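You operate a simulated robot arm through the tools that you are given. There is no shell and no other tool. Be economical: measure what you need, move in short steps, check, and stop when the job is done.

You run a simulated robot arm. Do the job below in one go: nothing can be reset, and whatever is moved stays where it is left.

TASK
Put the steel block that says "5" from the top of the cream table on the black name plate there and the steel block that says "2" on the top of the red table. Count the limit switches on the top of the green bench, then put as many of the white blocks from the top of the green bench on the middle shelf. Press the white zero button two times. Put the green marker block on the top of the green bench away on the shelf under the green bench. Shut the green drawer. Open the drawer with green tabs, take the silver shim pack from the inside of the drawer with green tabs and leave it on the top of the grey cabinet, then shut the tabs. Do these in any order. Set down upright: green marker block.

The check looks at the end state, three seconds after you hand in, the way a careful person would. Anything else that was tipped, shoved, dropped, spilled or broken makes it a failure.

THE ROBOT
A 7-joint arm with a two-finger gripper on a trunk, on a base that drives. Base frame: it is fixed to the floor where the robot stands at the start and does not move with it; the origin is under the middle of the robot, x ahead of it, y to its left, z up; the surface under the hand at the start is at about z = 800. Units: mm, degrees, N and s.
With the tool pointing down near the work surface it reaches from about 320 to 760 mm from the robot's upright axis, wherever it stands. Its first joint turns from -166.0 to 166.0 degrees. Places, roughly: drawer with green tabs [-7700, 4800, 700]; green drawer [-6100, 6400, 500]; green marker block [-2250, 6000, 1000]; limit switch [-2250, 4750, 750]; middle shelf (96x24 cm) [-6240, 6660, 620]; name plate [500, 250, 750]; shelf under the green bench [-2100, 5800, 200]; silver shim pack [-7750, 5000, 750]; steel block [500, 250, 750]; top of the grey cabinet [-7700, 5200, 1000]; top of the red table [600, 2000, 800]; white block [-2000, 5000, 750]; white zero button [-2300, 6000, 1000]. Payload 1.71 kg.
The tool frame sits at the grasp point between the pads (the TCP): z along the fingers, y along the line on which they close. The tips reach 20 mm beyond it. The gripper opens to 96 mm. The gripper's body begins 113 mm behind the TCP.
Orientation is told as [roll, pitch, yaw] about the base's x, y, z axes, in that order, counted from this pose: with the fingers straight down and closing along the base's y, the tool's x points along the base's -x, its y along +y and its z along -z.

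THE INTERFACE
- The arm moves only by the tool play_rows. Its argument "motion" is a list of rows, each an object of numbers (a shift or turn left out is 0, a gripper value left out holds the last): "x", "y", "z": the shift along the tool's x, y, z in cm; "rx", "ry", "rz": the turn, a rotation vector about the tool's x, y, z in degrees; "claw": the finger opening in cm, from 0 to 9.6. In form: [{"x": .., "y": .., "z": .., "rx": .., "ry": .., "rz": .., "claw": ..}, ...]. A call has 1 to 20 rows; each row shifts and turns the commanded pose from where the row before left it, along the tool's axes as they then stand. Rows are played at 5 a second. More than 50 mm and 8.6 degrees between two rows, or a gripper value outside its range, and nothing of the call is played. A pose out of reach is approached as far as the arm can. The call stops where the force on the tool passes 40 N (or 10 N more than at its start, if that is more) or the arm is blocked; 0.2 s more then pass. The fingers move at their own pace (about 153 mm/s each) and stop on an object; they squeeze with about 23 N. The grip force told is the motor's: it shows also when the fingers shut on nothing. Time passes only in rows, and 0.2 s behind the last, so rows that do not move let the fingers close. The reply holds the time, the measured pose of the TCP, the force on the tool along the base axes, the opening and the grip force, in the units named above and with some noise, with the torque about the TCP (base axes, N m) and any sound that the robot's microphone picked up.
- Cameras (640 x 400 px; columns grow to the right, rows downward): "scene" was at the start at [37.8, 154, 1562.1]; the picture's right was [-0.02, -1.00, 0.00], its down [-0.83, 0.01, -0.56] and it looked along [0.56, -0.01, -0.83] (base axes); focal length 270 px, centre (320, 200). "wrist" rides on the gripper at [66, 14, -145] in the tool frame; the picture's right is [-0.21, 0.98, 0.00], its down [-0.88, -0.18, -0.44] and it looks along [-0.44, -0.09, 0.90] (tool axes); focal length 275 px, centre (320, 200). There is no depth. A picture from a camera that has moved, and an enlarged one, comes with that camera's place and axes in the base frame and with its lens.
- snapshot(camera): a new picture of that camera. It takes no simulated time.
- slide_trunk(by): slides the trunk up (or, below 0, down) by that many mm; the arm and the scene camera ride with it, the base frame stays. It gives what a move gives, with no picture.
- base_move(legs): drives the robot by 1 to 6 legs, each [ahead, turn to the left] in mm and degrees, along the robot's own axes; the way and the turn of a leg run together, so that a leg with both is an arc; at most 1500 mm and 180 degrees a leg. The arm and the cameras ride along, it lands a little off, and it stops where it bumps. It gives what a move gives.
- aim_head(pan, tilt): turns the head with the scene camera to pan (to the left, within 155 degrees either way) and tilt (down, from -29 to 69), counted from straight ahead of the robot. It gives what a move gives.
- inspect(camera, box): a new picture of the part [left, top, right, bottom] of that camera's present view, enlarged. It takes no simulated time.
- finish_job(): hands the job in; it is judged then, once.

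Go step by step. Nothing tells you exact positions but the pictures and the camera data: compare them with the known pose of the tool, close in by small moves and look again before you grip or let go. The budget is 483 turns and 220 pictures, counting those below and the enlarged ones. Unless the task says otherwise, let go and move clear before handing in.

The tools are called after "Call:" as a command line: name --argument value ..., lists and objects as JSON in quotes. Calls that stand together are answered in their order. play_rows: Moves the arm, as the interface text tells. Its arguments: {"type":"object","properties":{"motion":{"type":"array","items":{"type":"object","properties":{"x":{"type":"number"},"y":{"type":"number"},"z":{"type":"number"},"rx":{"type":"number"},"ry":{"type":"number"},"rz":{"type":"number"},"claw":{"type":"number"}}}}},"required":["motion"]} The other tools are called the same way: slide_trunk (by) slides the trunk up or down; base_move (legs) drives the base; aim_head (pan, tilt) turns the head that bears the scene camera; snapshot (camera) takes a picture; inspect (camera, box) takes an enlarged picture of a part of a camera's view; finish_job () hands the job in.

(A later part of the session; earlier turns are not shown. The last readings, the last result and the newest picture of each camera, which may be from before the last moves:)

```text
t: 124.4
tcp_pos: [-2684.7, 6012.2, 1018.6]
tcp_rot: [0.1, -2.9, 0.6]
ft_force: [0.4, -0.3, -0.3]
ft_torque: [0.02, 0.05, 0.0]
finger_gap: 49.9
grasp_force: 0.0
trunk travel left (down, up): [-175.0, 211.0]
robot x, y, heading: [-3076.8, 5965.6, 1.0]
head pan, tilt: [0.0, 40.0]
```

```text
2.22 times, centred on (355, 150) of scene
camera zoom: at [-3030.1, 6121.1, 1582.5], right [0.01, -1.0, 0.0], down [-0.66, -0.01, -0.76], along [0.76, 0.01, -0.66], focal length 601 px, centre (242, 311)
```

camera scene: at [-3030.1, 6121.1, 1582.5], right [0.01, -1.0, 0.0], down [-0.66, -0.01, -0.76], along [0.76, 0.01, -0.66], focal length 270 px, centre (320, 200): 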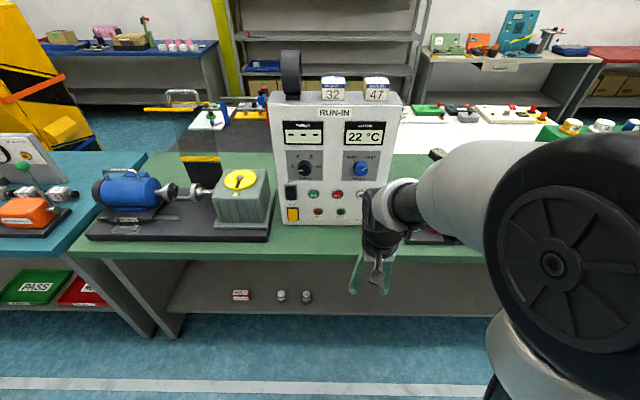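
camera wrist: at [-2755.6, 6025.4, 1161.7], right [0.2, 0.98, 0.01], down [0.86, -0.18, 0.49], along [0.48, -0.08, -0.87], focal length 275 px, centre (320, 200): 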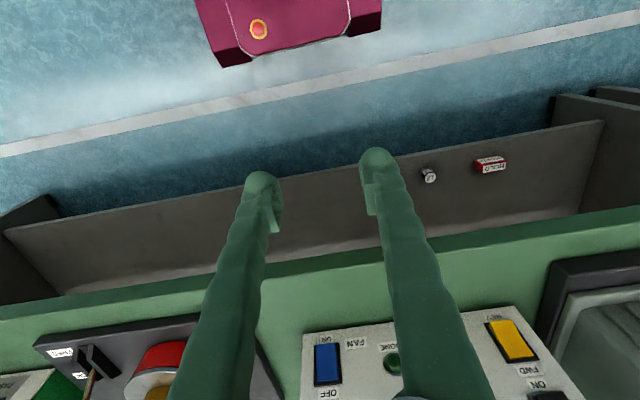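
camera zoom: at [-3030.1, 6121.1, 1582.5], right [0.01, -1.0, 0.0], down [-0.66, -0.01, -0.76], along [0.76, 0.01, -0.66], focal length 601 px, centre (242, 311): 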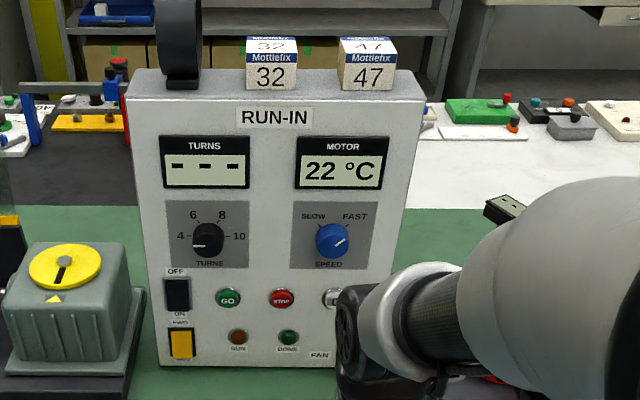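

The button is the white one at right on RUN-IN, near (-2280,5985,955). I'll move the arm forward a bit and turn the tool horizontal to press it.

Call:
play_rows --motion '[{"x": -4, "y": -1.0}, {"x": -4, "y": -1.0}, {"x": -4, "y": -0.7, "claw": 0}, {"ry": -8}, {"ry": -8}, {"ry": -8}, {"ry": -8}, {"ry": -8}, {"ry": -8}, {"ry": -8}, {"ry": -8}, {"ry": -8}, {"ry": -8}, {"ry": -7}, {}]'

Call:
snapshot --camera "wrist"

Call:
snapshot --camera "scene"

```text
t: 127.6
tcp_pos: [-2513.2, 5990.6, 1029.1]
tcp_rot: [17.8, -89.7, -17.1]
ft_force: [0.6, -0.3, -1.0]
ft_torque: [0.01, 0.0, -0.01]
finger_gap: 0.1
grasp_force: 22.7
out of reach, approached as far as the arm can: row 10, 11, 12, 13
trunk travel left (down, up): [-175.0, 211.0]
robot x, y, heading: [-3081.0, 5966.4, 0.6]
head pan, tilt: [0.0, 40.0]
```

```text
183 pictures are left
camera wrist: at [-2657.8, 6002.9, 966.1], right [-0.01, 0.98, 0.21], down [-0.44, -0.19, 0.88], along [0.9, -0.08, 0.43], focal length 275 px, centre (320, 200)
```

wrist: 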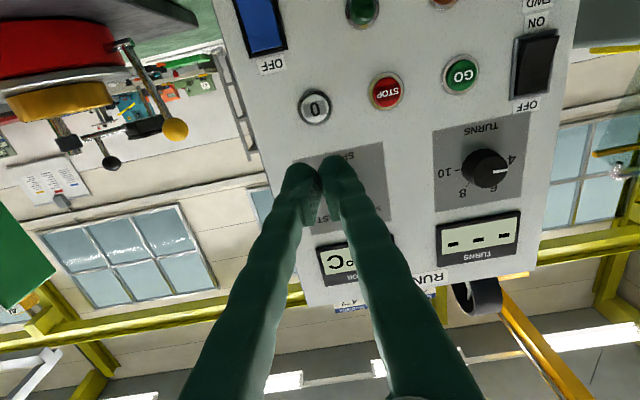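

```text
182 pictures are left
camera scene: at [-3030.1, 6121.2, 1582.6], right [0.01, -1.0, 0.0], down [-0.66, -0.01, -0.76], along [0.76, 0.01, -0.66], focal length 270 px, centre (320, 200)
```

scene: 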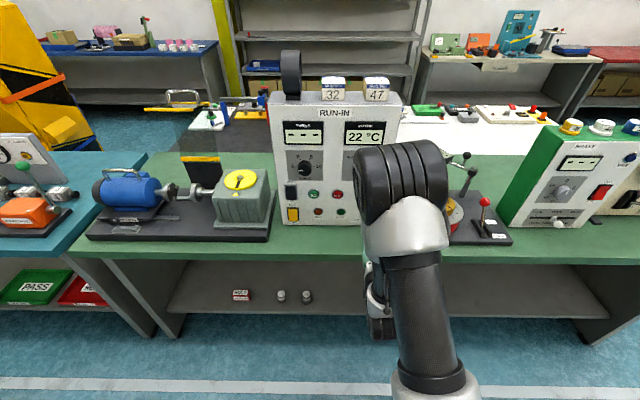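

The white "0" button is confirmed at about (-2334,5993,1005). I'll drive 90 mm closer, then line up.

Call:
base_move --legs '[[90, 0]]'

Call:
play_rows --motion '[{"x": 2.4, "y": 0.2}, {}]'

Call:
snapshot --camera "wrist"

```text
t: 128.7
tcp_pos: [-2441.5, 5989.5, 1038.4]
tcp_rot: [171.0, -89.3, -170.4]
ft_force: [2.6, -0.7, -1.4]
ft_torque: [0.01, -0.17, 0.0]
finger_gap: 0.0
grasp_force: 22.7
trunk travel left (down, up): [-175.0, 211.0]
robot x, y, heading: [-2990.9, 5963.7, 0.7]
head pan, tilt: [0.0, 40.0]
```

```text
t: 129.3
tcp_pos: [-2407.5, 5992.2, 994.5]
tcp_rot: [3.6, -88.7, -2.9]
ft_force: [0.4, 0.2, -0.6]
ft_torque: [-0.04, -0.04, 0.02]
finger_gap: 0.4
grasp_force: 23.4
trunk travel left (down, up): [-175.0, 211.0]
robot x, y, heading: [-2987.6, 5968.9, 0.6]
head pan, tilt: [0.0, 40.0]
```

```text
181 pictures are left
camera wrist: at [-2553.0, 6006.1, 933.8], right [0.0, 0.98, 0.21], down [-0.42, -0.19, 0.89], along [0.91, -0.08, 0.41], focal length 275 px, centre (320, 200)
```

wrist: 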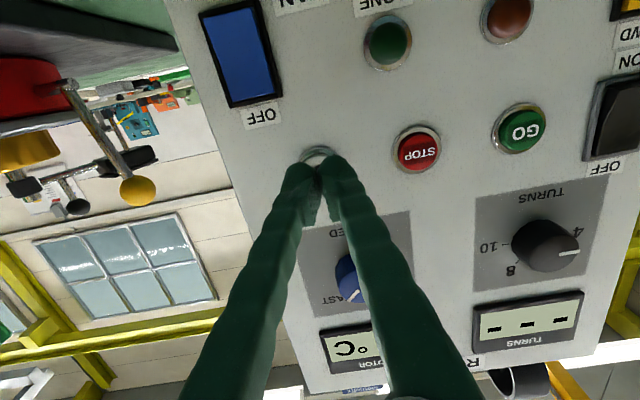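

Call:
play_rows --motion '[{"x": -0.6, "z": 1.5}, {"z": 1.5}, {}]'

Call:
snapshot --camera "wrist"

Call:
inspect --camera "scene" --box '[270, 140, 430, 240]'

```text
t: 130.1
tcp_pos: [-2397.7, 5993.3, 1013.7]
tcp_rot: [38.6, -89.7, -38.0]
ft_force: [-0.2, -0.2, 0.3]
ft_torque: [0.02, 0.04, -0.02]
finger_gap: 0.1
grasp_force: 23.1
trunk travel left (down, up): [-175.0, 211.0]
robot x, y, heading: [-2993.6, 5965.6, 0.5]
head pan, tilt: [0.0, 40.0]
```

```text
180 pictures are left
camera wrist: at [-2542.1, 6006.5, 949.8], right [-0.01, 0.98, 0.21], down [-0.44, -0.19, 0.88], along [0.9, -0.08, 0.43], focal length 275 px, centre (320, 200)
```

wrist: 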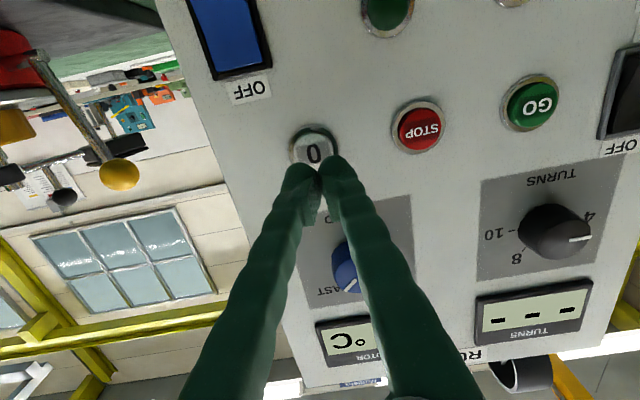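

```text
4.00 times, centred on (350, 190) of scene
camera zoom: at [-2943.8, 6122.1, 1582.7], right [0.01, -1.0, 0.0], down [-0.65, -0.01, -0.76], along [0.76, 0.01, -0.65], focal length 1082 px, centre (200, 240)
```

zoom: 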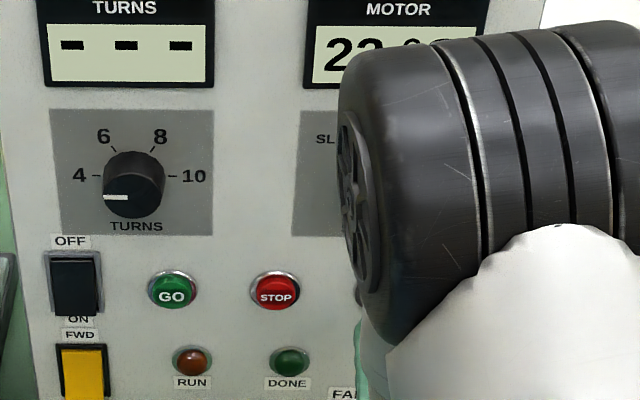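

Triangulating with STOP gives the button face near x -2332, z 1004. I'll lower about 9 mm and close in.

Call:
play_rows --motion '[{"x": 0.9, "z": 1.0}, {"z": 1.0}, {}]'

Call:
snapshot --camera "wrist"

```text
t: 130.9
tcp_pos: [-2376.2, 5992.2, 1004.2]
tcp_rot: [23.4, -89.8, -22.9]
ft_force: [0.3, 0.2, -0.3]
ft_torque: [0.02, 0.01, -0.01]
finger_gap: 0.2
grasp_force: 23.0
trunk travel left (down, up): [-175.0, 211.0]
robot x, y, heading: [-2993.2, 5966.3, 0.7]
head pan, tilt: [0.0, 40.0]
```

```text
178 pictures are left
camera wrist: at [-2520.5, 6006.9, 939.7], right [-0.01, 0.98, 0.21], down [-0.44, -0.19, 0.88], along [0.9, -0.08, 0.43], focal length 275 px, centre (320, 200)
```

wrist: 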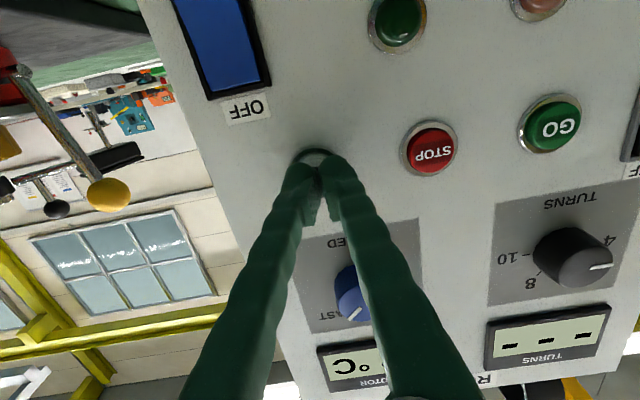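

Aligned. I'll press in small steps.

Call:
play_rows --motion '[{"z": 0.6}, {"z": 0.5}, {}]'

Call:
play_rows --motion '[{"z": 0.3}, {}]'

Call:
play_rows --motion '[{"z": 0.3}, {}]'

```text
t: 131.7
tcp_pos: [-2366.3, 5992.3, 1002.9]
tcp_rot: [23.3, -89.8, -22.7]
ft_force: [0.2, 0.0, 0.6]
ft_torque: [0.02, 0.02, 0.01]
finger_gap: 0.0
grasp_force: 23.3
trunk travel left (down, up): [-175.0, 211.0]
robot x, y, heading: [-2991.1, 5968.6, 0.4]
head pan, tilt: [0.0, 40.0]
```

```text
t: 132.3
tcp_pos: [-2362.9, 5991.5, 1003.5]
tcp_rot: [24.5, -89.8, -24.0]
ft_force: [-0.4, -0.7, 0.4]
ft_torque: [0.0, 0.01, -0.01]
finger_gap: 0.2
grasp_force: 22.9
trunk travel left (down, up): [-175.0, 211.0]
robot x, y, heading: [-2991.6, 5963.7, 0.5]
head pan, tilt: [0.0, 40.0]
```

```text
t: 132.9
tcp_pos: [-2358.9, 5992.2, 1003.3]
tcp_rot: [27.0, -89.9, -26.5]
ft_force: [-3.1, -1.5, 1.1]
ft_torque: [0.01, 0.01, -0.01]
finger_gap: 6.1
grasp_force: 29.5
trunk travel left (down, up): [-175.0, 211.0]
robot x, y, heading: [-2989.8, 5965.3, 0.5]
head pan, tilt: [0.0, 40.0]
heard: click
```

Click one. I'll back off fully and check.

Call:
play_rows --motion '[{"z": -0.5}, {"z": -1.0}, {}, {}]'

Call:
snapshot --camera "wrist"

```text
t: 133.9
tcp_pos: [-2373.0, 5992.7, 1003.3]
tcp_rot: [26.3, -89.8, -25.7]
ft_force: [-0.2, -0.1, 0.4]
ft_torque: [-0.02, 0.0, 0.0]
finger_gap: 0.0
grasp_force: 29.2
trunk travel left (down, up): [-175.0, 211.0]
robot x, y, heading: [-2989.3, 5964.9, 0.3]
head pan, tilt: [0.0, 40.0]
```

```text
177 pictures are left
camera wrist: at [-2518.3, 6006.5, 939.7], right [-0.01, 0.98, 0.21], down [-0.44, -0.19, 0.88], along [0.9, -0.08, 0.43], focal length 275 px, centre (320, 200)
```

wrist: 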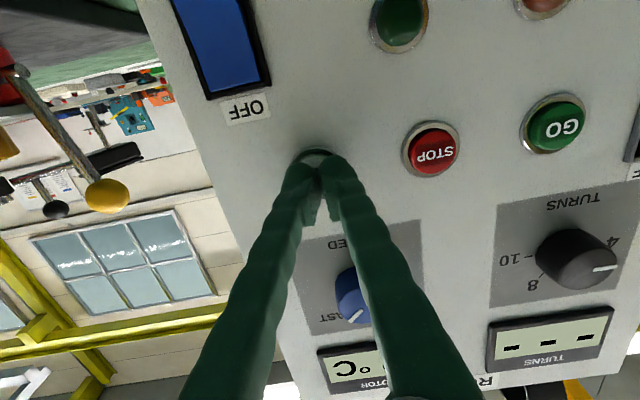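

Call:
play_rows --motion '[{"z": 0.5}, {"z": 0.5}, {}]'

Call:
play_rows --motion '[{"z": 0.3}, {}]'

```text
t: 134.7
tcp_pos: [-2363.1, 5992.9, 1003.5]
tcp_rot: [27.7, -89.8, -27.3]
ft_force: [0.1, 0.0, -0.1]
ft_torque: [0.0, 0.02, -0.02]
finger_gap: 0.1
grasp_force: 29.6
trunk travel left (down, up): [-175.0, 211.0]
robot x, y, heading: [-2989.0, 5964.9, 0.8]
head pan, tilt: [0.0, 40.0]
```

```text
t: 135.3
tcp_pos: [-2359.3, 5993.1, 1004.1]
tcp_rot: [25.3, -89.8, -24.7]
ft_force: [-1.3, 0.2, 0.2]
ft_torque: [-0.04, -0.03, 0.01]
finger_gap: 6.0
grasp_force: 29.6
trunk travel left (down, up): [-175.0, 211.0]
robot x, y, heading: [-2989.9, 5966.2, 0.3]
head pan, tilt: [0.0, 40.0]
heard: click
```

Second click heard. I'll back off and look for the green marker.

Call:
play_rows --motion '[{"z": -1}, {"z": -3}, {"z": -4}, {"z": -4}, {}]'

Call:
snapshot --camera "wrist"

```text
t: 136.5
tcp_pos: [-2440.6, 5995.0, 988.3]
tcp_rot: [133.1, -89.8, -132.5]
ft_force: [-0.8, -0.2, -0.7]
ft_torque: [-0.02, 0.0, -0.02]
finger_gap: 0.2
grasp_force: 29.7
out of reach, approached as far as the arm can: row 3, 4
trunk travel left (down, up): [-175.0, 211.0]
robot x, y, heading: [-2992.3, 5967.7, 0.5]
head pan, tilt: [0.0, 40.0]
```

```text
176 pictures are left
camera wrist: at [-2583.9, 6009.9, 924.2], right [-0.01, 0.98, 0.21], down [-0.44, -0.19, 0.88], along [0.9, -0.08, 0.44], focal length 275 px, centre (320, 200)
```

wrist: 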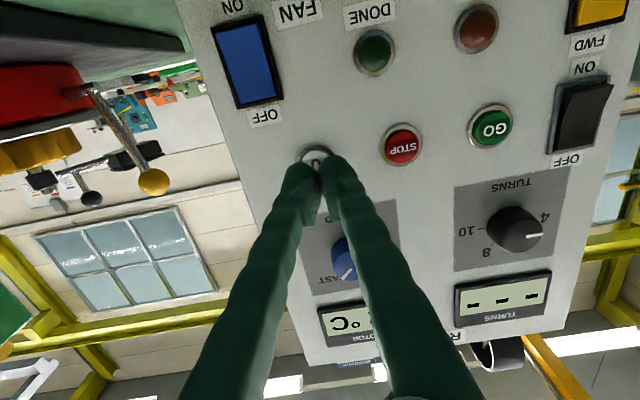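

Call:
snapshot --camera "scene"

```text
175 pictures are left
camera scene: at [-2941.7, 6122.1, 1582.6], right [0.01, -1.0, 0.0], down [-0.66, -0.01, -0.76], along [0.76, 0.01, -0.66], focal length 270 px, centre (320, 200)
```

scene: 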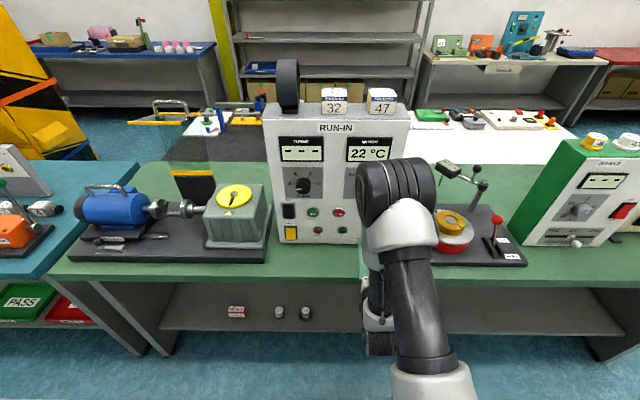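

The bench top appears to be at about z 850, with the marker near (-2136,5944,887). I'll back off, point the tool down, shift the robot right and look.

Call:
base_move --legs '[[-250, 0]]'

Call:
play_rows --motion '[{"ry": 8, "claw": 5}, {"ry": 8}, {"ry": 8}, {"ry": 8}, {"ry": 8}, {"ry": 8}, {"ry": 8}, {"ry": 8}, {"ry": 8}, {"ry": 8}, {"ry": 8}, {"ry": 2}, {"x": 4}, {"x": 4}, {"x": 4}, {}]'

Call:
base_move --legs '[[0, 45], [-360, 0], [0, -45]]'

Call:
aim_head --pan 8 --tilt 40

Call:
snapshot --camera "scene"

```text
t: 138.4
tcp_pos: [-2692.3, 5995.5, 990.0]
tcp_rot: [143.0, -89.8, -142.1]
ft_force: [-0.4, -0.7, -0.8]
ft_torque: [-0.02, 0.04, -0.03]
finger_gap: 0.1
grasp_force: 29.5
trunk travel left (down, up): [-175.0, 211.0]
robot x, y, heading: [-3242.1, 5963.3, 0.6]
head pan, tilt: [0.0, 40.0]
```

```text
t: 141.8
tcp_pos: [-2803.1, 5995.4, 987.1]
tcp_rot: [0.1, -1.0, 0.8]
ft_force: [0.4, 0.4, 0.1]
ft_torque: [0.03, -0.05, -0.01]
finger_gap: 49.9
grasp_force: 0.1
out of reach, approached as far as the arm can: row 1
trunk travel left (down, up): [-175.0, 211.0]
robot x, y, heading: [-3242.7, 5966.8, 0.8]
head pan, tilt: [0.0, 40.0]
```

```text
t: 149.1
tcp_pos: [-3051.5, 5741.6, 986.9]
tcp_rot: [0.0, -1.0, 1.9]
ft_force: [-0.4, 0.4, 0.1]
ft_torque: [0.02, 0.01, 0.04]
finger_gap: 49.9
grasp_force: 0.1
trunk travel left (down, up): [-175.0, 211.0]
robot x, y, heading: [-3489.2, 5707.9, 1.8]
head pan, tilt: [0.0, 40.0]
```

```text
t: 149.8
tcp_pos: [-3067.2, 5742.1, 994.2]
tcp_rot: [0.0, -1.9, 1.9]
ft_force: [0.0, 0.3, 0.1]
ft_torque: [-0.04, -0.01, 0.01]
finger_gap: 50.0
grasp_force: 0.0
trunk travel left (down, up): [-175.0, 211.0]
robot x, y, heading: [-3491.3, 5704.4, 2.0]
head pan, tilt: [8.0, 40.0]
```

```text
174 pictures are left
camera scene: at [-3445.9, 5876.1, 1582.6], right [0.17, -0.99, 0.0], down [-0.65, -0.11, -0.76], along [0.74, 0.13, -0.65], focal length 270 px, centre (320, 200)
```

scene: 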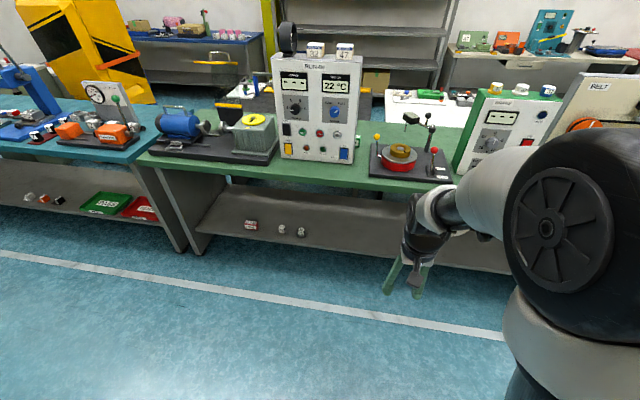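

Call:
inspect --camera "scene" --box '[320, 70, 480, 190]'

```text
3.33 times, centred on (400, 130) of scene
camera zoom: at [-3445.9, 5876.1, 1582.6], right [0.17, -0.99, 0.0], down [-0.65, -0.11, -0.76], along [0.74, 0.13, -0.65], focal length 902 px, centre (53, 433)
```

zoom: 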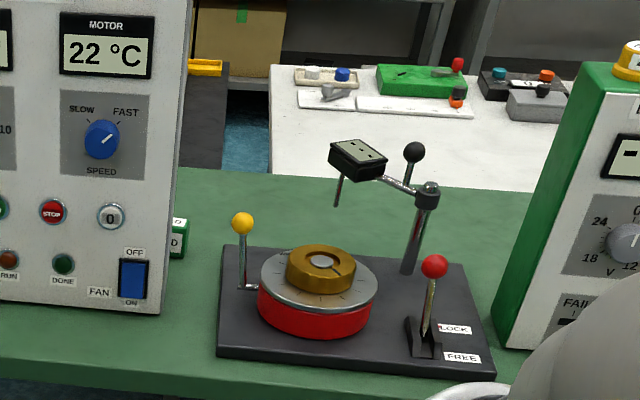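

The marker sits just behind the RUN-IN panel's right edge, near (-2130,5930). I'll raise the trunk, drive in, and look from above with the wrist camera.

Call:
slide_trunk --by 200

Call:
base_move --legs '[[630, 0]]'

Call:
snapshot --camera "wrist"

Call:
snapshot --camera "scene"

```text
t: 152.0
tcp_pos: [-3067.0, 5741.8, 1193.6]
tcp_rot: [0.1, -2.0, 1.8]
ft_force: [0.1, 0.3, -0.4]
ft_torque: [0.0, 0.0, -0.02]
finger_gap: 50.0
grasp_force: 0.2
trunk travel left (down, up): [-375.0, 11.0]
robot x, y, heading: [-3488.5, 5707.7, 1.8]
head pan, tilt: [8.0, 40.0]
```

```text
t: 155.7
tcp_pos: [-2436.7, 5771.1, 1194.2]
tcp_rot: [0.1, -1.8, 2.6]
ft_force: [1.3, 0.3, 0.6]
ft_torque: [-0.02, 0.03, -0.02]
finger_gap: 49.8
grasp_force: 0.1
trunk travel left (down, up): [-375.0, 11.0]
robot x, y, heading: [-2859.5, 5732.3, 2.7]
head pan, tilt: [8.0, 40.0]
```

```text
172 pictures are left
camera wrist: at [-2505.8, 5782.3, 1337.5], right [0.16, 0.99, 0.01], down [0.87, -0.15, 0.47], along [0.47, -0.07, -0.88], focal length 275 px, centre (320, 200)
```

wrist: 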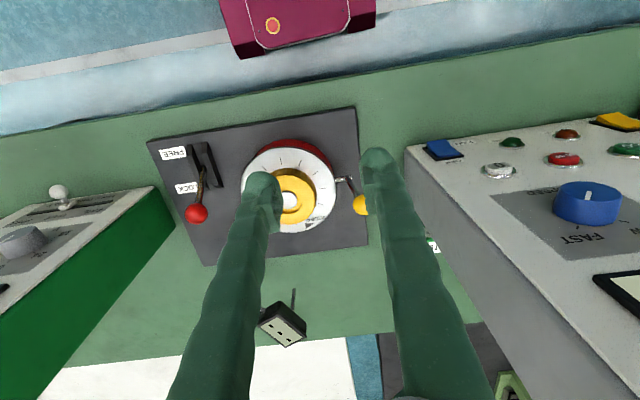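

```text
171 pictures are left
camera scene: at [-2813.5, 5900.3, 1782.2], right [0.18, -0.98, 0.0], down [-0.65, -0.12, -0.75], along [0.74, 0.14, -0.66], focal length 270 px, centre (320, 200)
```

scene: 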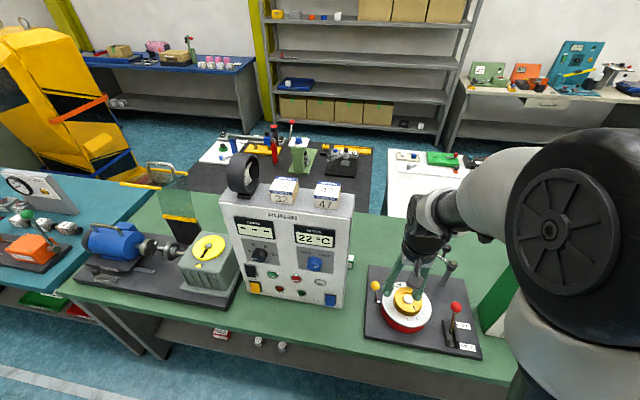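

Call:
play_rows --motion '[{"x": -4, "ry": 1}, {"x": -4, "ry": 0.8}, {"x": -4}, {"x": -4}, {"x": -4}, {}]'

Call:
snapshot --camera "wrist"

```text
t: 157.1
tcp_pos: [-2255.6, 5777.1, 1204.8]
tcp_rot: [0.2, -1.0, 2.6]
ft_force: [-0.2, -0.1, -0.5]
ft_torque: [0.02, -0.03, 0.01]
finger_gap: 50.0
grasp_force: 0.0
trunk travel left (down, up): [-375.0, 11.0]
robot x, y, heading: [-2861.4, 5732.5, 2.4]
head pan, tilt: [8.0, 40.0]
```

```text
170 pictures are left
camera wrist: at [-2322.5, 5790.2, 1350.2], right [0.16, 0.99, 0.01], down [0.88, -0.15, 0.46], along [0.45, -0.07, -0.89], focal length 275 px, centre (320, 200)
```

wrist: 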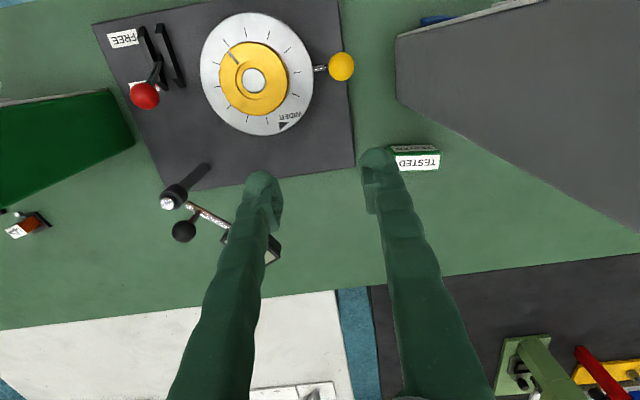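

Call:
inspect --camera "wrist" --box '[350, 110, 480, 190]'

```text
4.92 times, centred on (415, 150) of wrist
camera zoom: at [-2322.5, 5790.2, 1350.2], right [0.16, 0.99, 0.01], down [0.88, -0.15, 0.46], along [0.45, -0.07, -0.89], focal length 1355 px, centre (-148, 446)
```

zoom: 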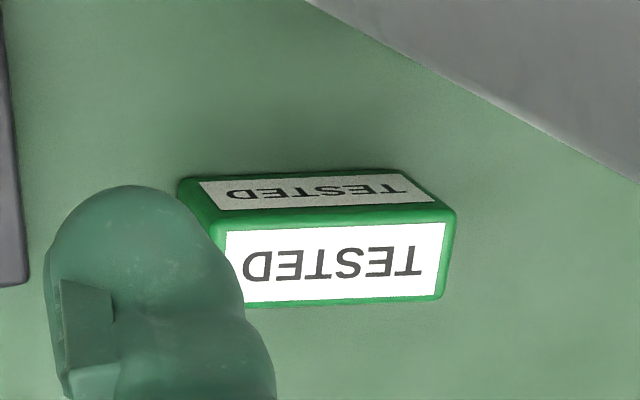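

The marker block ("TESTED") is about 87x33 mm with its centre near (-2135,5937). I'll move clear behind the panel line and yaw the gripper 90° to close along x.

Call:
play_rows --motion '[{"x": -4, "ry": 1}, {"x": -4}, {"x": -4}, {"rz": -8}, {"rz": -8}, {"rz": -8}, {"rz": -8}, {"rz": -8}, {"rz": -8}, {"rz": -8}, {"rz": -8}, {"rz": -8}, {"rz": -8}, {"rz": -7.5, "claw": 6.5}, {}]'

Call:
snapshot --camera "wrist"

Call:
snapshot --camera "scene"

```text
t: 158.1
tcp_pos: [-2153.7, 5784.8, 1224.0]
tcp_rot: [0.1, -1.4, 5.5]
ft_force: [-1.3, 0.3, 0.3]
ft_torque: [-0.01, -0.16, -0.04]
finger_gap: 50.1
grasp_force: 0.1
trunk travel left (down, up): [-375.0, 11.0]
robot x, y, heading: [-2859.2, 5730.2, 2.3]
head pan, tilt: [8.0, 40.0]
stopped in row 4: the arm was blocked; the commanded pose is now the measured one
```

```text
168 pictures are left
camera wrist: at [-2222.1, 5793.3, 1368.8], right [0.11, 0.99, 0.01], down [0.88, -0.1, 0.47], along [0.46, -0.05, -0.88], focal length 275 px, centre (320, 200)
```

wrist: 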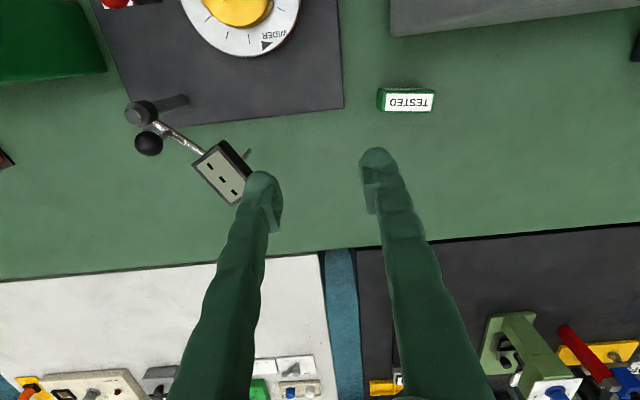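

```text
167 pictures are left
camera scene: at [-2821.1, 5899.9, 1782.6], right [0.18, -0.98, 0.0], down [-0.64, -0.12, -0.76], along [0.74, 0.14, -0.65], focal length 270 px, centre (320, 200)
```

scene: 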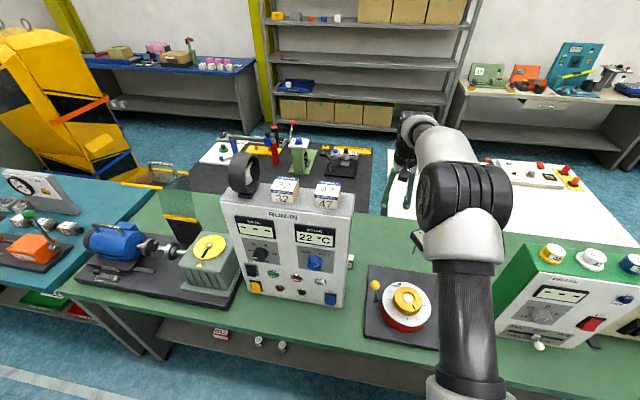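

The arm is at its reach limit. There's about 100 mm spare under the bench lip, so I'll drive 70 mm closer and lower the trunk a bit.

Call:
play_rows --motion '[{"x": 4, "ry": 1.4}, {"x": 4}, {"x": 2}, {}]'

Call:
base_move --legs '[[70, 0]]'

Call:
snapshot --camera "wrist"

```text
t: 158.4
tcp_pos: [-2186.2, 5782.6, 1233.6]
tcp_rot: [0.1, -1.6, 5.5]
ft_force: [0.1, -0.4, -0.5]
ft_torque: [0.0, -0.05, 0.0]
finger_gap: 49.8
grasp_force: 0.0
trunk travel left (down, up): [-375.0, 11.0]
robot x, y, heading: [-2862.0, 5730.7, 2.5]
head pan, tilt: [8.0, 40.0]
stopped in row 1: the arm was blocked; the commanded pose is now the measured one
```

```text
t: 159.4
tcp_pos: [-2135.0, 5785.8, 1245.1]
tcp_rot: [0.0, -2.5, 5.5]
ft_force: [-0.3, 0.7, 2.6]
ft_torque: [-0.04, 0.09, -0.02]
finger_gap: 49.9
grasp_force: 0.0
trunk travel left (down, up): [-375.0, 11.0]
robot x, y, heading: [-2791.4, 5737.4, 2.7]
head pan, tilt: [8.0, 40.0]
```

```text
166 pictures are left
camera wrist: at [-2207.7, 5794.1, 1388.1], right [0.11, 0.99, 0.01], down [0.87, -0.1, 0.48], along [0.48, -0.05, -0.88], focal length 275 px, centre (320, 200)
```

wrist: 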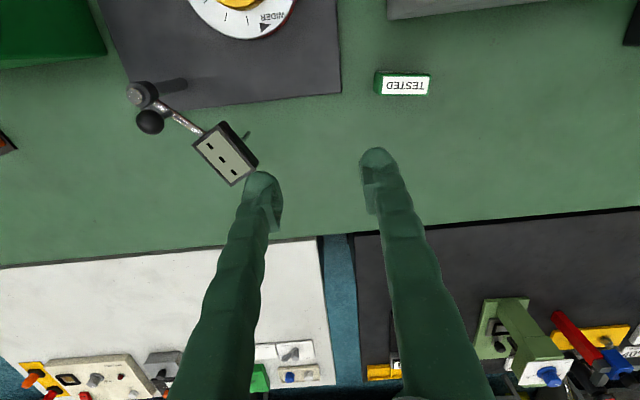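

Call:
play_rows --motion '[{"z": 3}, {"z": 3}, {"z": 3}, {}]'

Call:
snapshot --camera "scene"

```text
t: 160.4
tcp_pos: [-2134.7, 5785.9, 1158.7]
tcp_rot: [0.0, -2.8, 5.4]
ft_force: [0.1, 0.6, 0.9]
ft_torque: [0.04, -0.03, 0.01]
finger_gap: 50.0
grasp_force: 0.2
trunk travel left (down, up): [-375.0, 11.0]
robot x, y, heading: [-2789.5, 5730.0, 2.4]
head pan, tilt: [8.0, 40.0]
```

```text
165 pictures are left
camera scene: at [-2771.7, 5902.2, 1783.0], right [0.18, -0.98, 0.0], down [-0.63, -0.12, -0.77], along [0.75, 0.14, -0.64], focal length 270 px, centre (320, 200)
```

scene: 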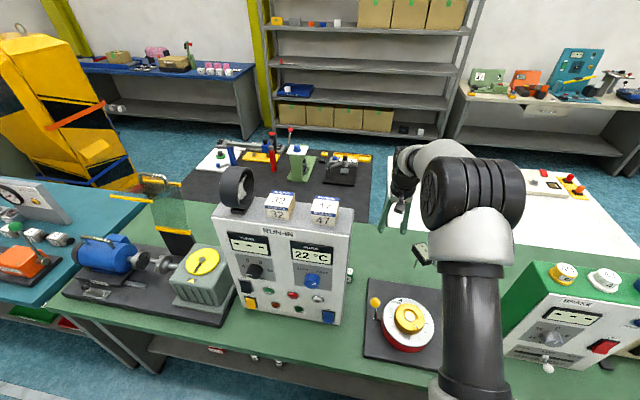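

Now unblocked. I'll yaw to close along x here, then look.

Call:
play_rows --motion '[{"ry": 1.4}, {"ry": 1.4}, {"rz": -8}, {"rz": -8}, {"rz": -8}, {"rz": -8}, {"rz": -8}, {"rz": -8}, {"rz": -8}, {"rz": -8}, {"rz": -8}, {"rz": -8}, {"rz": -4.5, "claw": 6.5}, {}]'

Call:
snapshot --camera "wrist"

Call:
snapshot --camera "scene"

```text
t: 163.4
tcp_pos: [-2122.6, 5786.9, 1149.9]
tcp_rot: [0.8, 0.1, 90.1]
ft_force: [-0.3, 0.1, -0.6]
ft_torque: [0.0, 0.0, -0.02]
finger_gap: 65.1
grasp_force: 0.0
trunk travel left (down, up): [-375.0, 11.0]
robot x, y, heading: [-2793.6, 5733.4, 2.5]
head pan, tilt: [8.0, 40.0]
```

```text
164 pictures are left
camera wrist: at [-2132.3, 5722.6, 1295.9], right [-0.98, 0.21, 0.01], down [0.19, 0.88, 0.44], along [0.08, 0.43, -0.9], focal length 275 px, centre (320, 200)
```

wrist: 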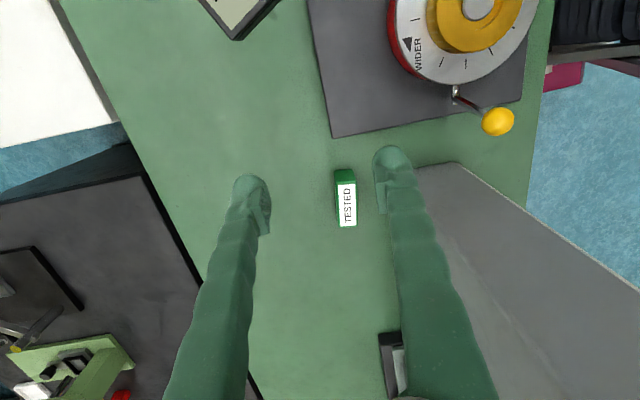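

```text
163 pictures are left
camera scene: at [-2746.1, 5903.3, 1782.3], right [0.18, -0.98, 0.0], down [-0.64, -0.12, -0.76], along [0.74, 0.14, -0.66], focal length 270 px, centre (320, 200)
```

scene: 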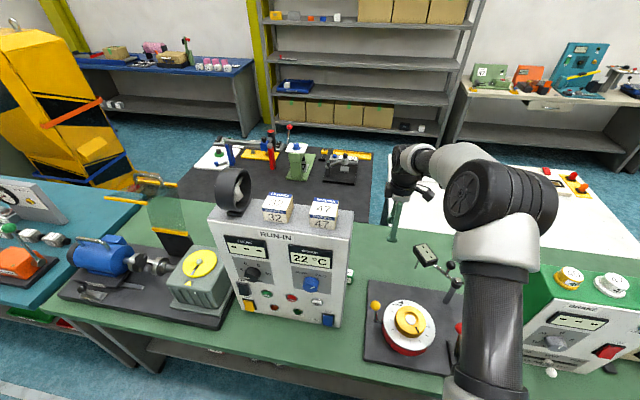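

The marker's top centre is near (-2138,5925). There's another object behind RUN-IN, so I'll check it as I move above the marker.

Call:
inspect --camera "wrist" --box '[360, 310, 440, 400]'

Call:
play_rows --motion '[{"x": -4, "y": 0.4}, {"x": -4, "y": 0.4}, {"x": -4, "y": 0.4}, {"x": -1.8, "y": 0.4}, {"z": 4}, {"z": 4}, {"z": 4}, {}]'

Call:
snapshot --camera "wrist"

Call:
snapshot --camera "scene"

```text
4.44 times, centred on (400, 355) of wrist
camera zoom: at [-2132.3, 5722.6, 1295.9], right [-0.98, 0.21, 0.01], down [0.19, 0.88, 0.44], along [0.08, 0.43, -0.9], focal length 1224 px, centre (-36, -489)
```

zoom: 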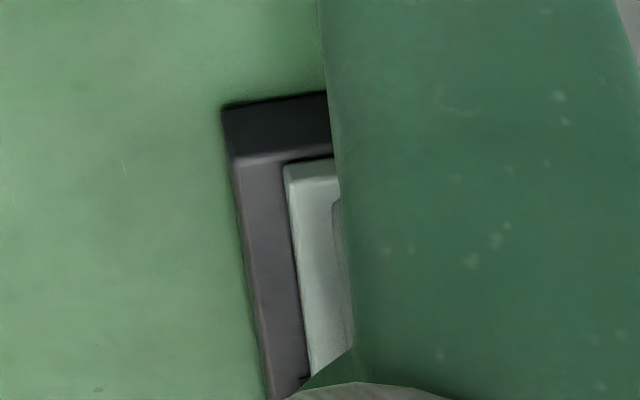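

```text
t: 165.2
tcp_pos: [-2140.6, 5924.1, 1029.7]
tcp_rot: [0.7, 0.0, 89.9]
ft_force: [0.0, -0.7, 0.5]
ft_torque: [0.0, -0.02, 0.04]
finger_gap: 65.0
grasp_force: 0.1
trunk travel left (down, up): [-375.0, 11.0]
robot x, y, heading: [-2790.1, 5731.4, 2.4]
head pan, tilt: [8.0, 40.0]
```

```text
161 pictures are left
camera wrist: at [-2151.8, 5860.2, 1176.4], right [-0.98, 0.21, 0.01], down [0.19, 0.88, 0.44], along [0.08, 0.43, -0.9], focal length 275 px, centre (320, 200)
```

wrist: 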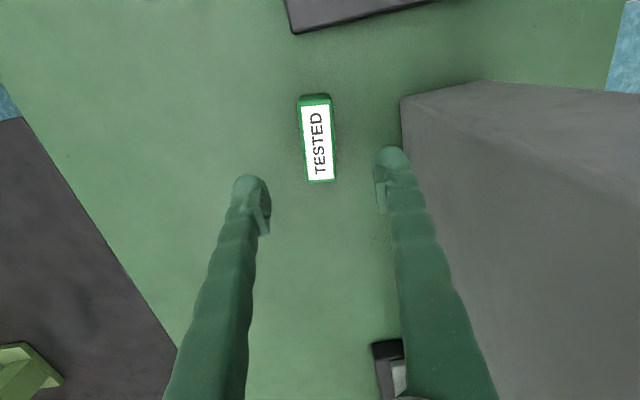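

```text
160 pictures are left
camera scene: at [-2747.1, 5903.0, 1782.4], right [0.18, -0.98, 0.0], down [-0.64, -0.12, -0.76], along [0.74, 0.14, -0.65], focal length 270 px, centre (320, 200)
```

scene: 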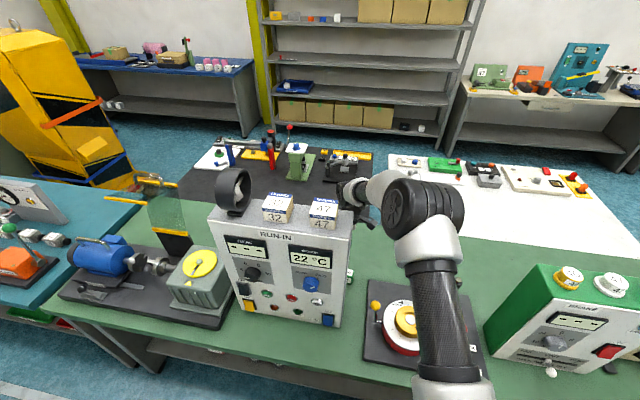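

Call:
play_rows --motion '[{"rz": 8}, {"z": 3}, {"z": 3}, {"z": 3}, {}]'

Call:
snapshot --camera "wrist"

```text
t: 166.4
tcp_pos: [-2137.5, 5919.2, 939.1]
tcp_rot: [0.8, 0.0, 81.8]
ft_force: [0.1, 1.4, 0.6]
ft_torque: [-0.02, 0.03, -0.01]
finger_gap: 64.9
grasp_force: 0.1
trunk travel left (down, up): [-375.0, 11.0]
robot x, y, heading: [-2791.1, 5734.0, 2.3]
head pan, tilt: [8.0, 40.0]
```

```text
159 pictures are left
camera wrist: at [-2158.4, 5857.2, 1085.8], right [-0.94, 0.34, 0.01], down [0.31, 0.84, 0.44], along [0.14, 0.42, -0.9], focal length 275 px, centre (320, 200)
```

wrist: 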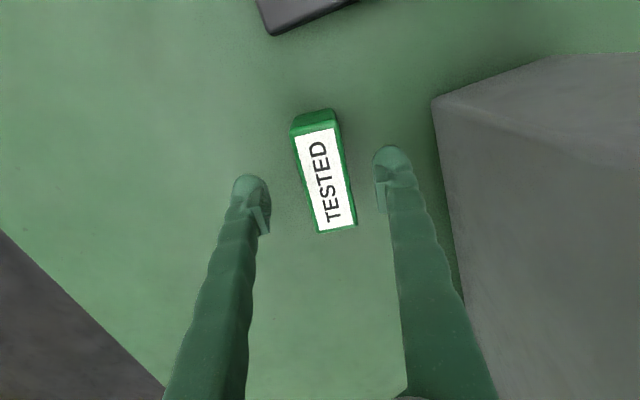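

Call:
play_rows --motion '[{"x": -0.8, "z": 1.5}, {"z": 1.5}, {}]'

Call:
snapshot --camera "wrist"

```text
t: 167.2
tcp_pos: [-2136.6, 5921.5, 909.8]
tcp_rot: [0.8, -0.2, 81.5]
ft_force: [0.1, 0.5, 0.2]
ft_torque: [0.0, 0.01, -0.02]
finger_gap: 65.2
grasp_force: 0.0
trunk travel left (down, up): [-375.0, 11.0]
robot x, y, heading: [-2790.6, 5732.6, 2.3]
head pan, tilt: [8.0, 40.0]
```

```text
158 pictures are left
camera wrist: at [-2157.0, 5859.7, 1055.8], right [-0.94, 0.35, 0.01], down [0.32, 0.84, 0.45], along [0.14, 0.42, -0.9], focal length 275 px, centre (320, 200)
```

wrist: 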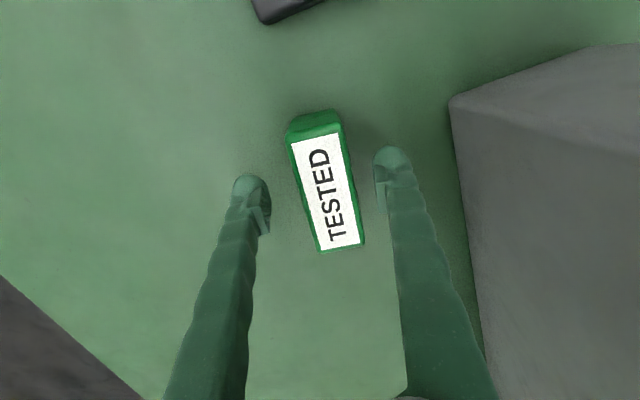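

Call:
play_rows --motion '[{"x": -1.3, "z": 1.2}, {}, {"z": 0.8}, {}]'

Call:
snapshot --camera "wrist"

```text
t: 168.2
tcp_pos: [-2131.1, 5926.2, 895.3]
tcp_rot: [0.6, -0.5, 81.0]
ft_force: [0.0, -0.5, 0.0]
ft_torque: [-0.03, 0.02, -0.01]
finger_gap: 64.8
grasp_force: 0.0
trunk travel left (down, up): [-375.0, 11.0]
robot x, y, heading: [-2790.0, 5731.2, 2.2]
head pan, tilt: [8.0, 40.0]
```

```text
157 pictures are left
camera wrist: at [-2152.7, 5863.5, 1040.1], right [-0.93, 0.36, 0.01], down [0.32, 0.83, 0.45], along [0.15, 0.42, -0.89], focal length 275 px, centre (320, 200)
```

wrist: 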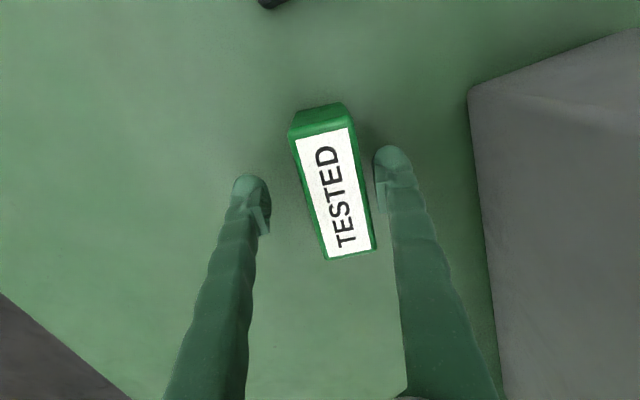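

The arm is close to its limit, so I'll correct sideways and use the trunk for the last descent.

Call:
play_rows --motion '[{"x": -0.4, "y": 0.8}, {}]'

Call:
slide_trunk --by -12

Call:
snapshot --camera "wrist"

```text
t: 169.0
tcp_pos: [-2144.1, 5915.3, 894.7]
tcp_rot: [0.1, 0.3, 79.8]
ft_force: [0.0, 1.0, -1.1]
ft_torque: [-0.1, -0.02, 0.02]
finger_gap: 65.0
grasp_force: 0.1
trunk travel left (down, up): [-375.0, 11.0]
robot x, y, heading: [-2793.2, 5737.4, 2.4]
head pan, tilt: [8.0, 40.0]
stopped in row 2: the arm was blocked; the commanded pose is now the measured one
```

```text
t: 169.6
tcp_pos: [-2139.1, 5917.9, 894.6]
tcp_rot: [-0.8, -0.6, 79.6]
ft_force: [-0.5, -0.4, -0.4]
ft_torque: [-0.03, 0.0, -0.02]
finger_gap: 65.1
grasp_force: 0.0
trunk travel left (down, up): [-363.0, 23.0]
robot x, y, heading: [-2791.8, 5730.4, 2.3]
head pan, tilt: [8.0, 40.0]
```

```text
156 pictures are left
camera wrist: at [-2165.4, 5856.5, 1040.3], right [-0.92, 0.38, -0.01], down [0.33, 0.83, 0.46], along [0.18, 0.42, -0.89], focal length 275 px, centre (320, 200)
```

wrist: 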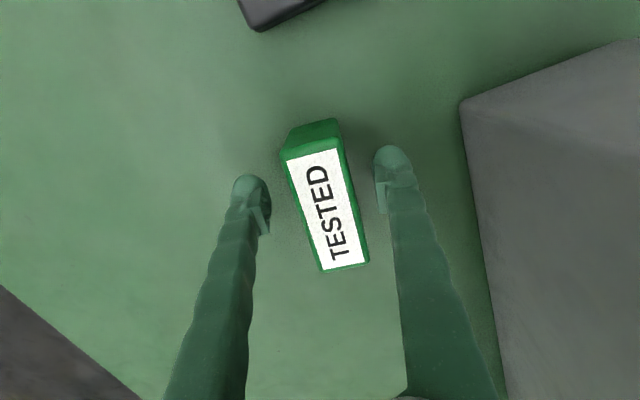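

Call:
snapshot --camera "scene"

```text
155 pictures are left
camera scene: at [-2735.3, 5887.9, 1772.1], right [0.18, -0.98, -0.01], down [-0.65, -0.11, -0.75], along [0.74, 0.14, -0.66], focal length 270 px, centre (320, 200)
```

scene: 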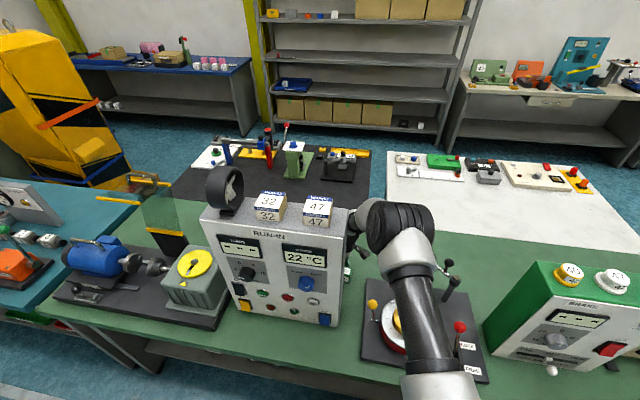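

Call:
play_rows --motion '[{"z": 0.6, "x": -0.5}, {}]'

```text
t: 170.4
tcp_pos: [-2147.5, 5906.5, 894.7]
tcp_rot: [-1.9, 0.0, 78.5]
ft_force: [0.4, -0.3, 0.0]
ft_torque: [-0.04, -0.01, 0.01]
finger_gap: 65.0
grasp_force: 0.1
trunk travel left (down, up): [-363.0, 23.0]
robot x, y, heading: [-2795.5, 5732.9, 2.1]
head pan, tilt: [8.0, 40.0]
stopped in row 2: the arm was blocked; the commanded pose is now the measured one
```

Call:
inspect --camera "scene" --box '[300, 170, 520, 400]'

```text
1.74 times, centred on (410, 285) of scene
camera zoom: at [-2734.1, 5891.1, 1770.1], right [0.18, -0.98, -0.01], down [-0.65, -0.11, -0.75], along [0.74, 0.14, -0.66], focal length 470 px, centre (164, 52)
```

zoom: 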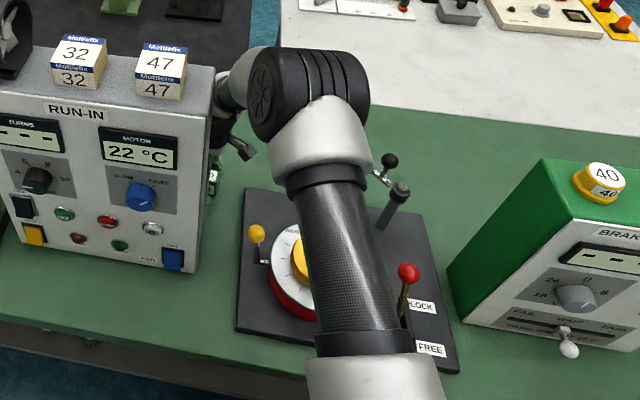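

It looks like a joint limit caused by the high trunk. I'll raise the hand, lower the trunk, and come down again.

Call:
play_rows --motion '[{"z": -4}, {"z": -4}, {"z": -4, "rx": 0.5}, {}]'

Call:
slide_trunk --by -80

Call:
snapshot --camera "wrist"

Call:
snapshot --camera "scene"

```text
t: 171.4
tcp_pos: [-2148.5, 5914.7, 1020.1]
tcp_rot: [-2.8, -0.5, 78.8]
ft_force: [0.5, -0.1, 0.3]
ft_torque: [0.0, 0.03, -0.03]
finger_gap: 65.1
grasp_force: 0.1
trunk travel left (down, up): [-363.0, 23.0]
robot x, y, heading: [-2793.0, 5733.1, 2.1]
head pan, tilt: [8.0, 40.0]
```

```text
t: 172.6
tcp_pos: [-2153.2, 5901.7, 941.5]
tcp_rot: [-2.9, -0.5, 78.3]
ft_force: [0.5, 0.6, 0.6]
ft_torque: [-0.01, -0.01, -0.01]
finger_gap: 65.0
grasp_force: 0.0
trunk travel left (down, up): [-283.0, 103.0]
robot x, y, heading: [-2795.1, 5738.3, 2.1]
head pan, tilt: [8.0, 40.0]
```

```text
153 pictures are left
camera wrist: at [-2185.5, 5842.5, 1086.0], right [-0.91, 0.4, -0.05], down [0.34, 0.82, 0.46], along [0.22, 0.41, -0.89], focal length 275 px, centre (320, 200)
```

wrist: 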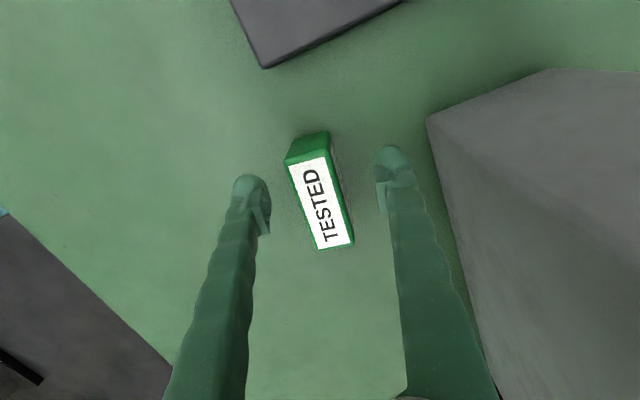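

```text
152 pictures are left
camera scene: at [-2743.7, 5885.7, 1690.8], right [0.18, -0.98, -0.01], down [-0.65, -0.1, -0.76], along [0.74, 0.14, -0.66], focal length 270 px, centre (320, 200)
```

scene: 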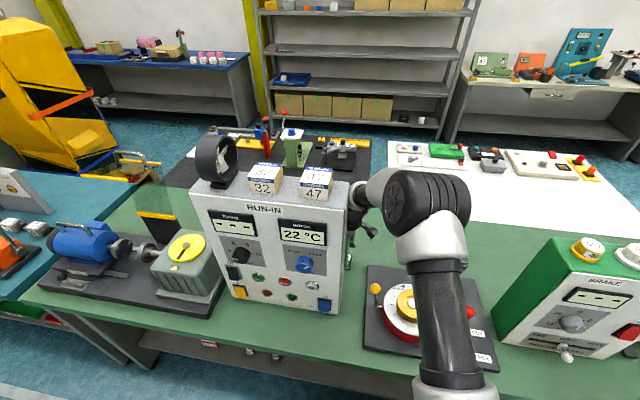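

Call:
play_rows --motion '[{"x": -2, "y": -0.5, "ry": -1.5}, {"x": -1.9, "y": -0.45, "ry": -1.4}, {"rz": -3.7}, {}]'

Call:
snapshot --camera "wrist"

```text
t: 173.8
tcp_pos: [-2141.1, 5917.2, 941.3]
tcp_rot: [-3.3, -2.2, 80.6]
ft_force: [-0.3, 1.0, -0.2]
ft_torque: [-0.06, -0.03, 0.04]
finger_gap: 65.1
grasp_force: 0.1
trunk travel left (down, up): [-283.0, 103.0]
robot x, y, heading: [-2791.7, 5733.3, 1.5]
head pan, tilt: [8.0, 40.0]
stopped in row 4: the arm was blocked; the commanded pose is now the measured one
```

```text
151 pictures are left
camera wrist: at [-2172.7, 5851.8, 1083.5], right [-0.93, 0.37, -0.05], down [0.3, 0.82, 0.49], along [0.22, 0.44, -0.87], focal length 275 px, centre (320, 200)
```

wrist: 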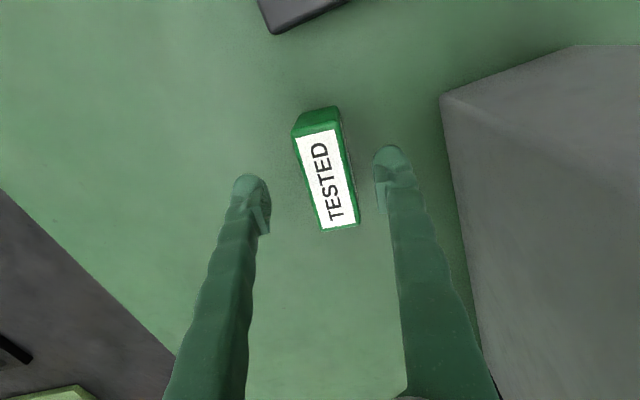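

The wrist seems joint-limited with a vertical hand. Tilting about the closing axis is harmless to the grip, so I'll lean the hand toward -y.

Call:
play_rows --motion '[{"z": -2}, {"ry": -5}, {"ry": -5}, {"ry": -5}, {"ry": -5}, {}]'

Call:
snapshot --camera "scene"

```text
t: 175.2
tcp_pos: [-2151.5, 5939.8, 967.1]
tcp_rot: [-4.1, -22.4, 83.1]
ft_force: [0.3, 0.1, -0.5]
ft_torque: [0.01, -0.02, 0.02]
finger_gap: 65.0
grasp_force: 0.1
trunk travel left (down, up): [-283.0, 103.0]
robot x, y, heading: [-2792.1, 5735.3, 1.6]
head pan, tilt: [8.0, 40.0]
```

```text
150 pictures are left
camera scene: at [-2744.4, 5903.3, 1689.6], right [0.17, -0.99, 0.0], down [-0.65, -0.11, -0.76], along [0.74, 0.13, -0.66], focal length 270 px, centre (320, 200)
```

scene: 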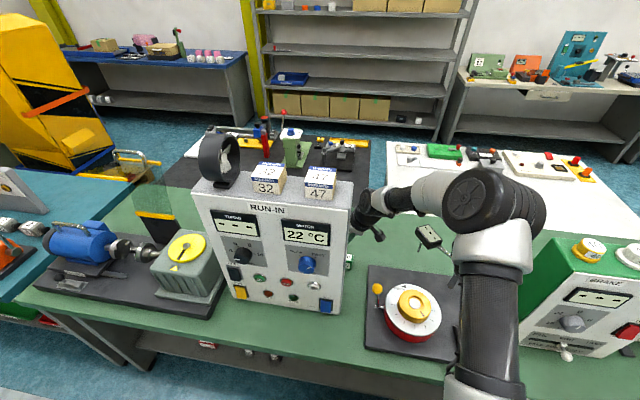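

Call:
play_rows --motion '[{"rx": -4}, {"x": 1.0, "y": -0.7, "z": 2.4}, {"x": 1.0, "y": -0.7, "z": 2.4}, {}]'

Call:
snapshot --camera "wrist"

```text
t: 176.2
tcp_pos: [-2136.8, 5938.0, 915.5]
tcp_rot: [-0.2, -22.2, 83.1]
ft_force: [-0.2, -0.2, 0.4]
ft_torque: [0.01, 0.0, -0.02]
finger_gap: 65.0
grasp_force: 0.0
trunk travel left (down, up): [-283.0, 103.0]
robot x, y, heading: [-2793.6, 5735.6, 1.5]
head pan, tilt: [8.0, 40.0]
```

```text
149 pictures are left
camera wrist: at [-2164.1, 5825.8, 1026.4], right [-0.95, 0.31, 0.07], down [0.26, 0.62, 0.74], along [0.18, 0.72, -0.66], focal length 275 px, centre (320, 200)
```

wrist: 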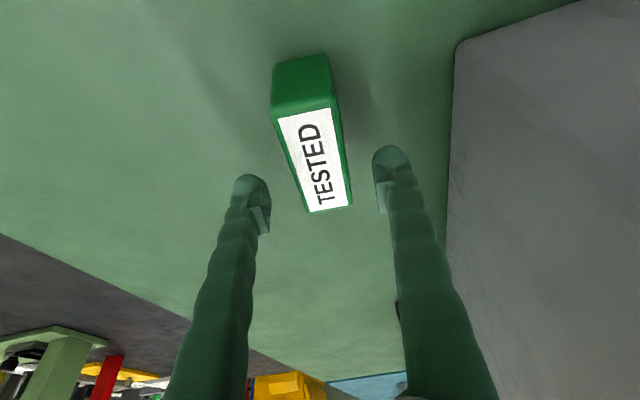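

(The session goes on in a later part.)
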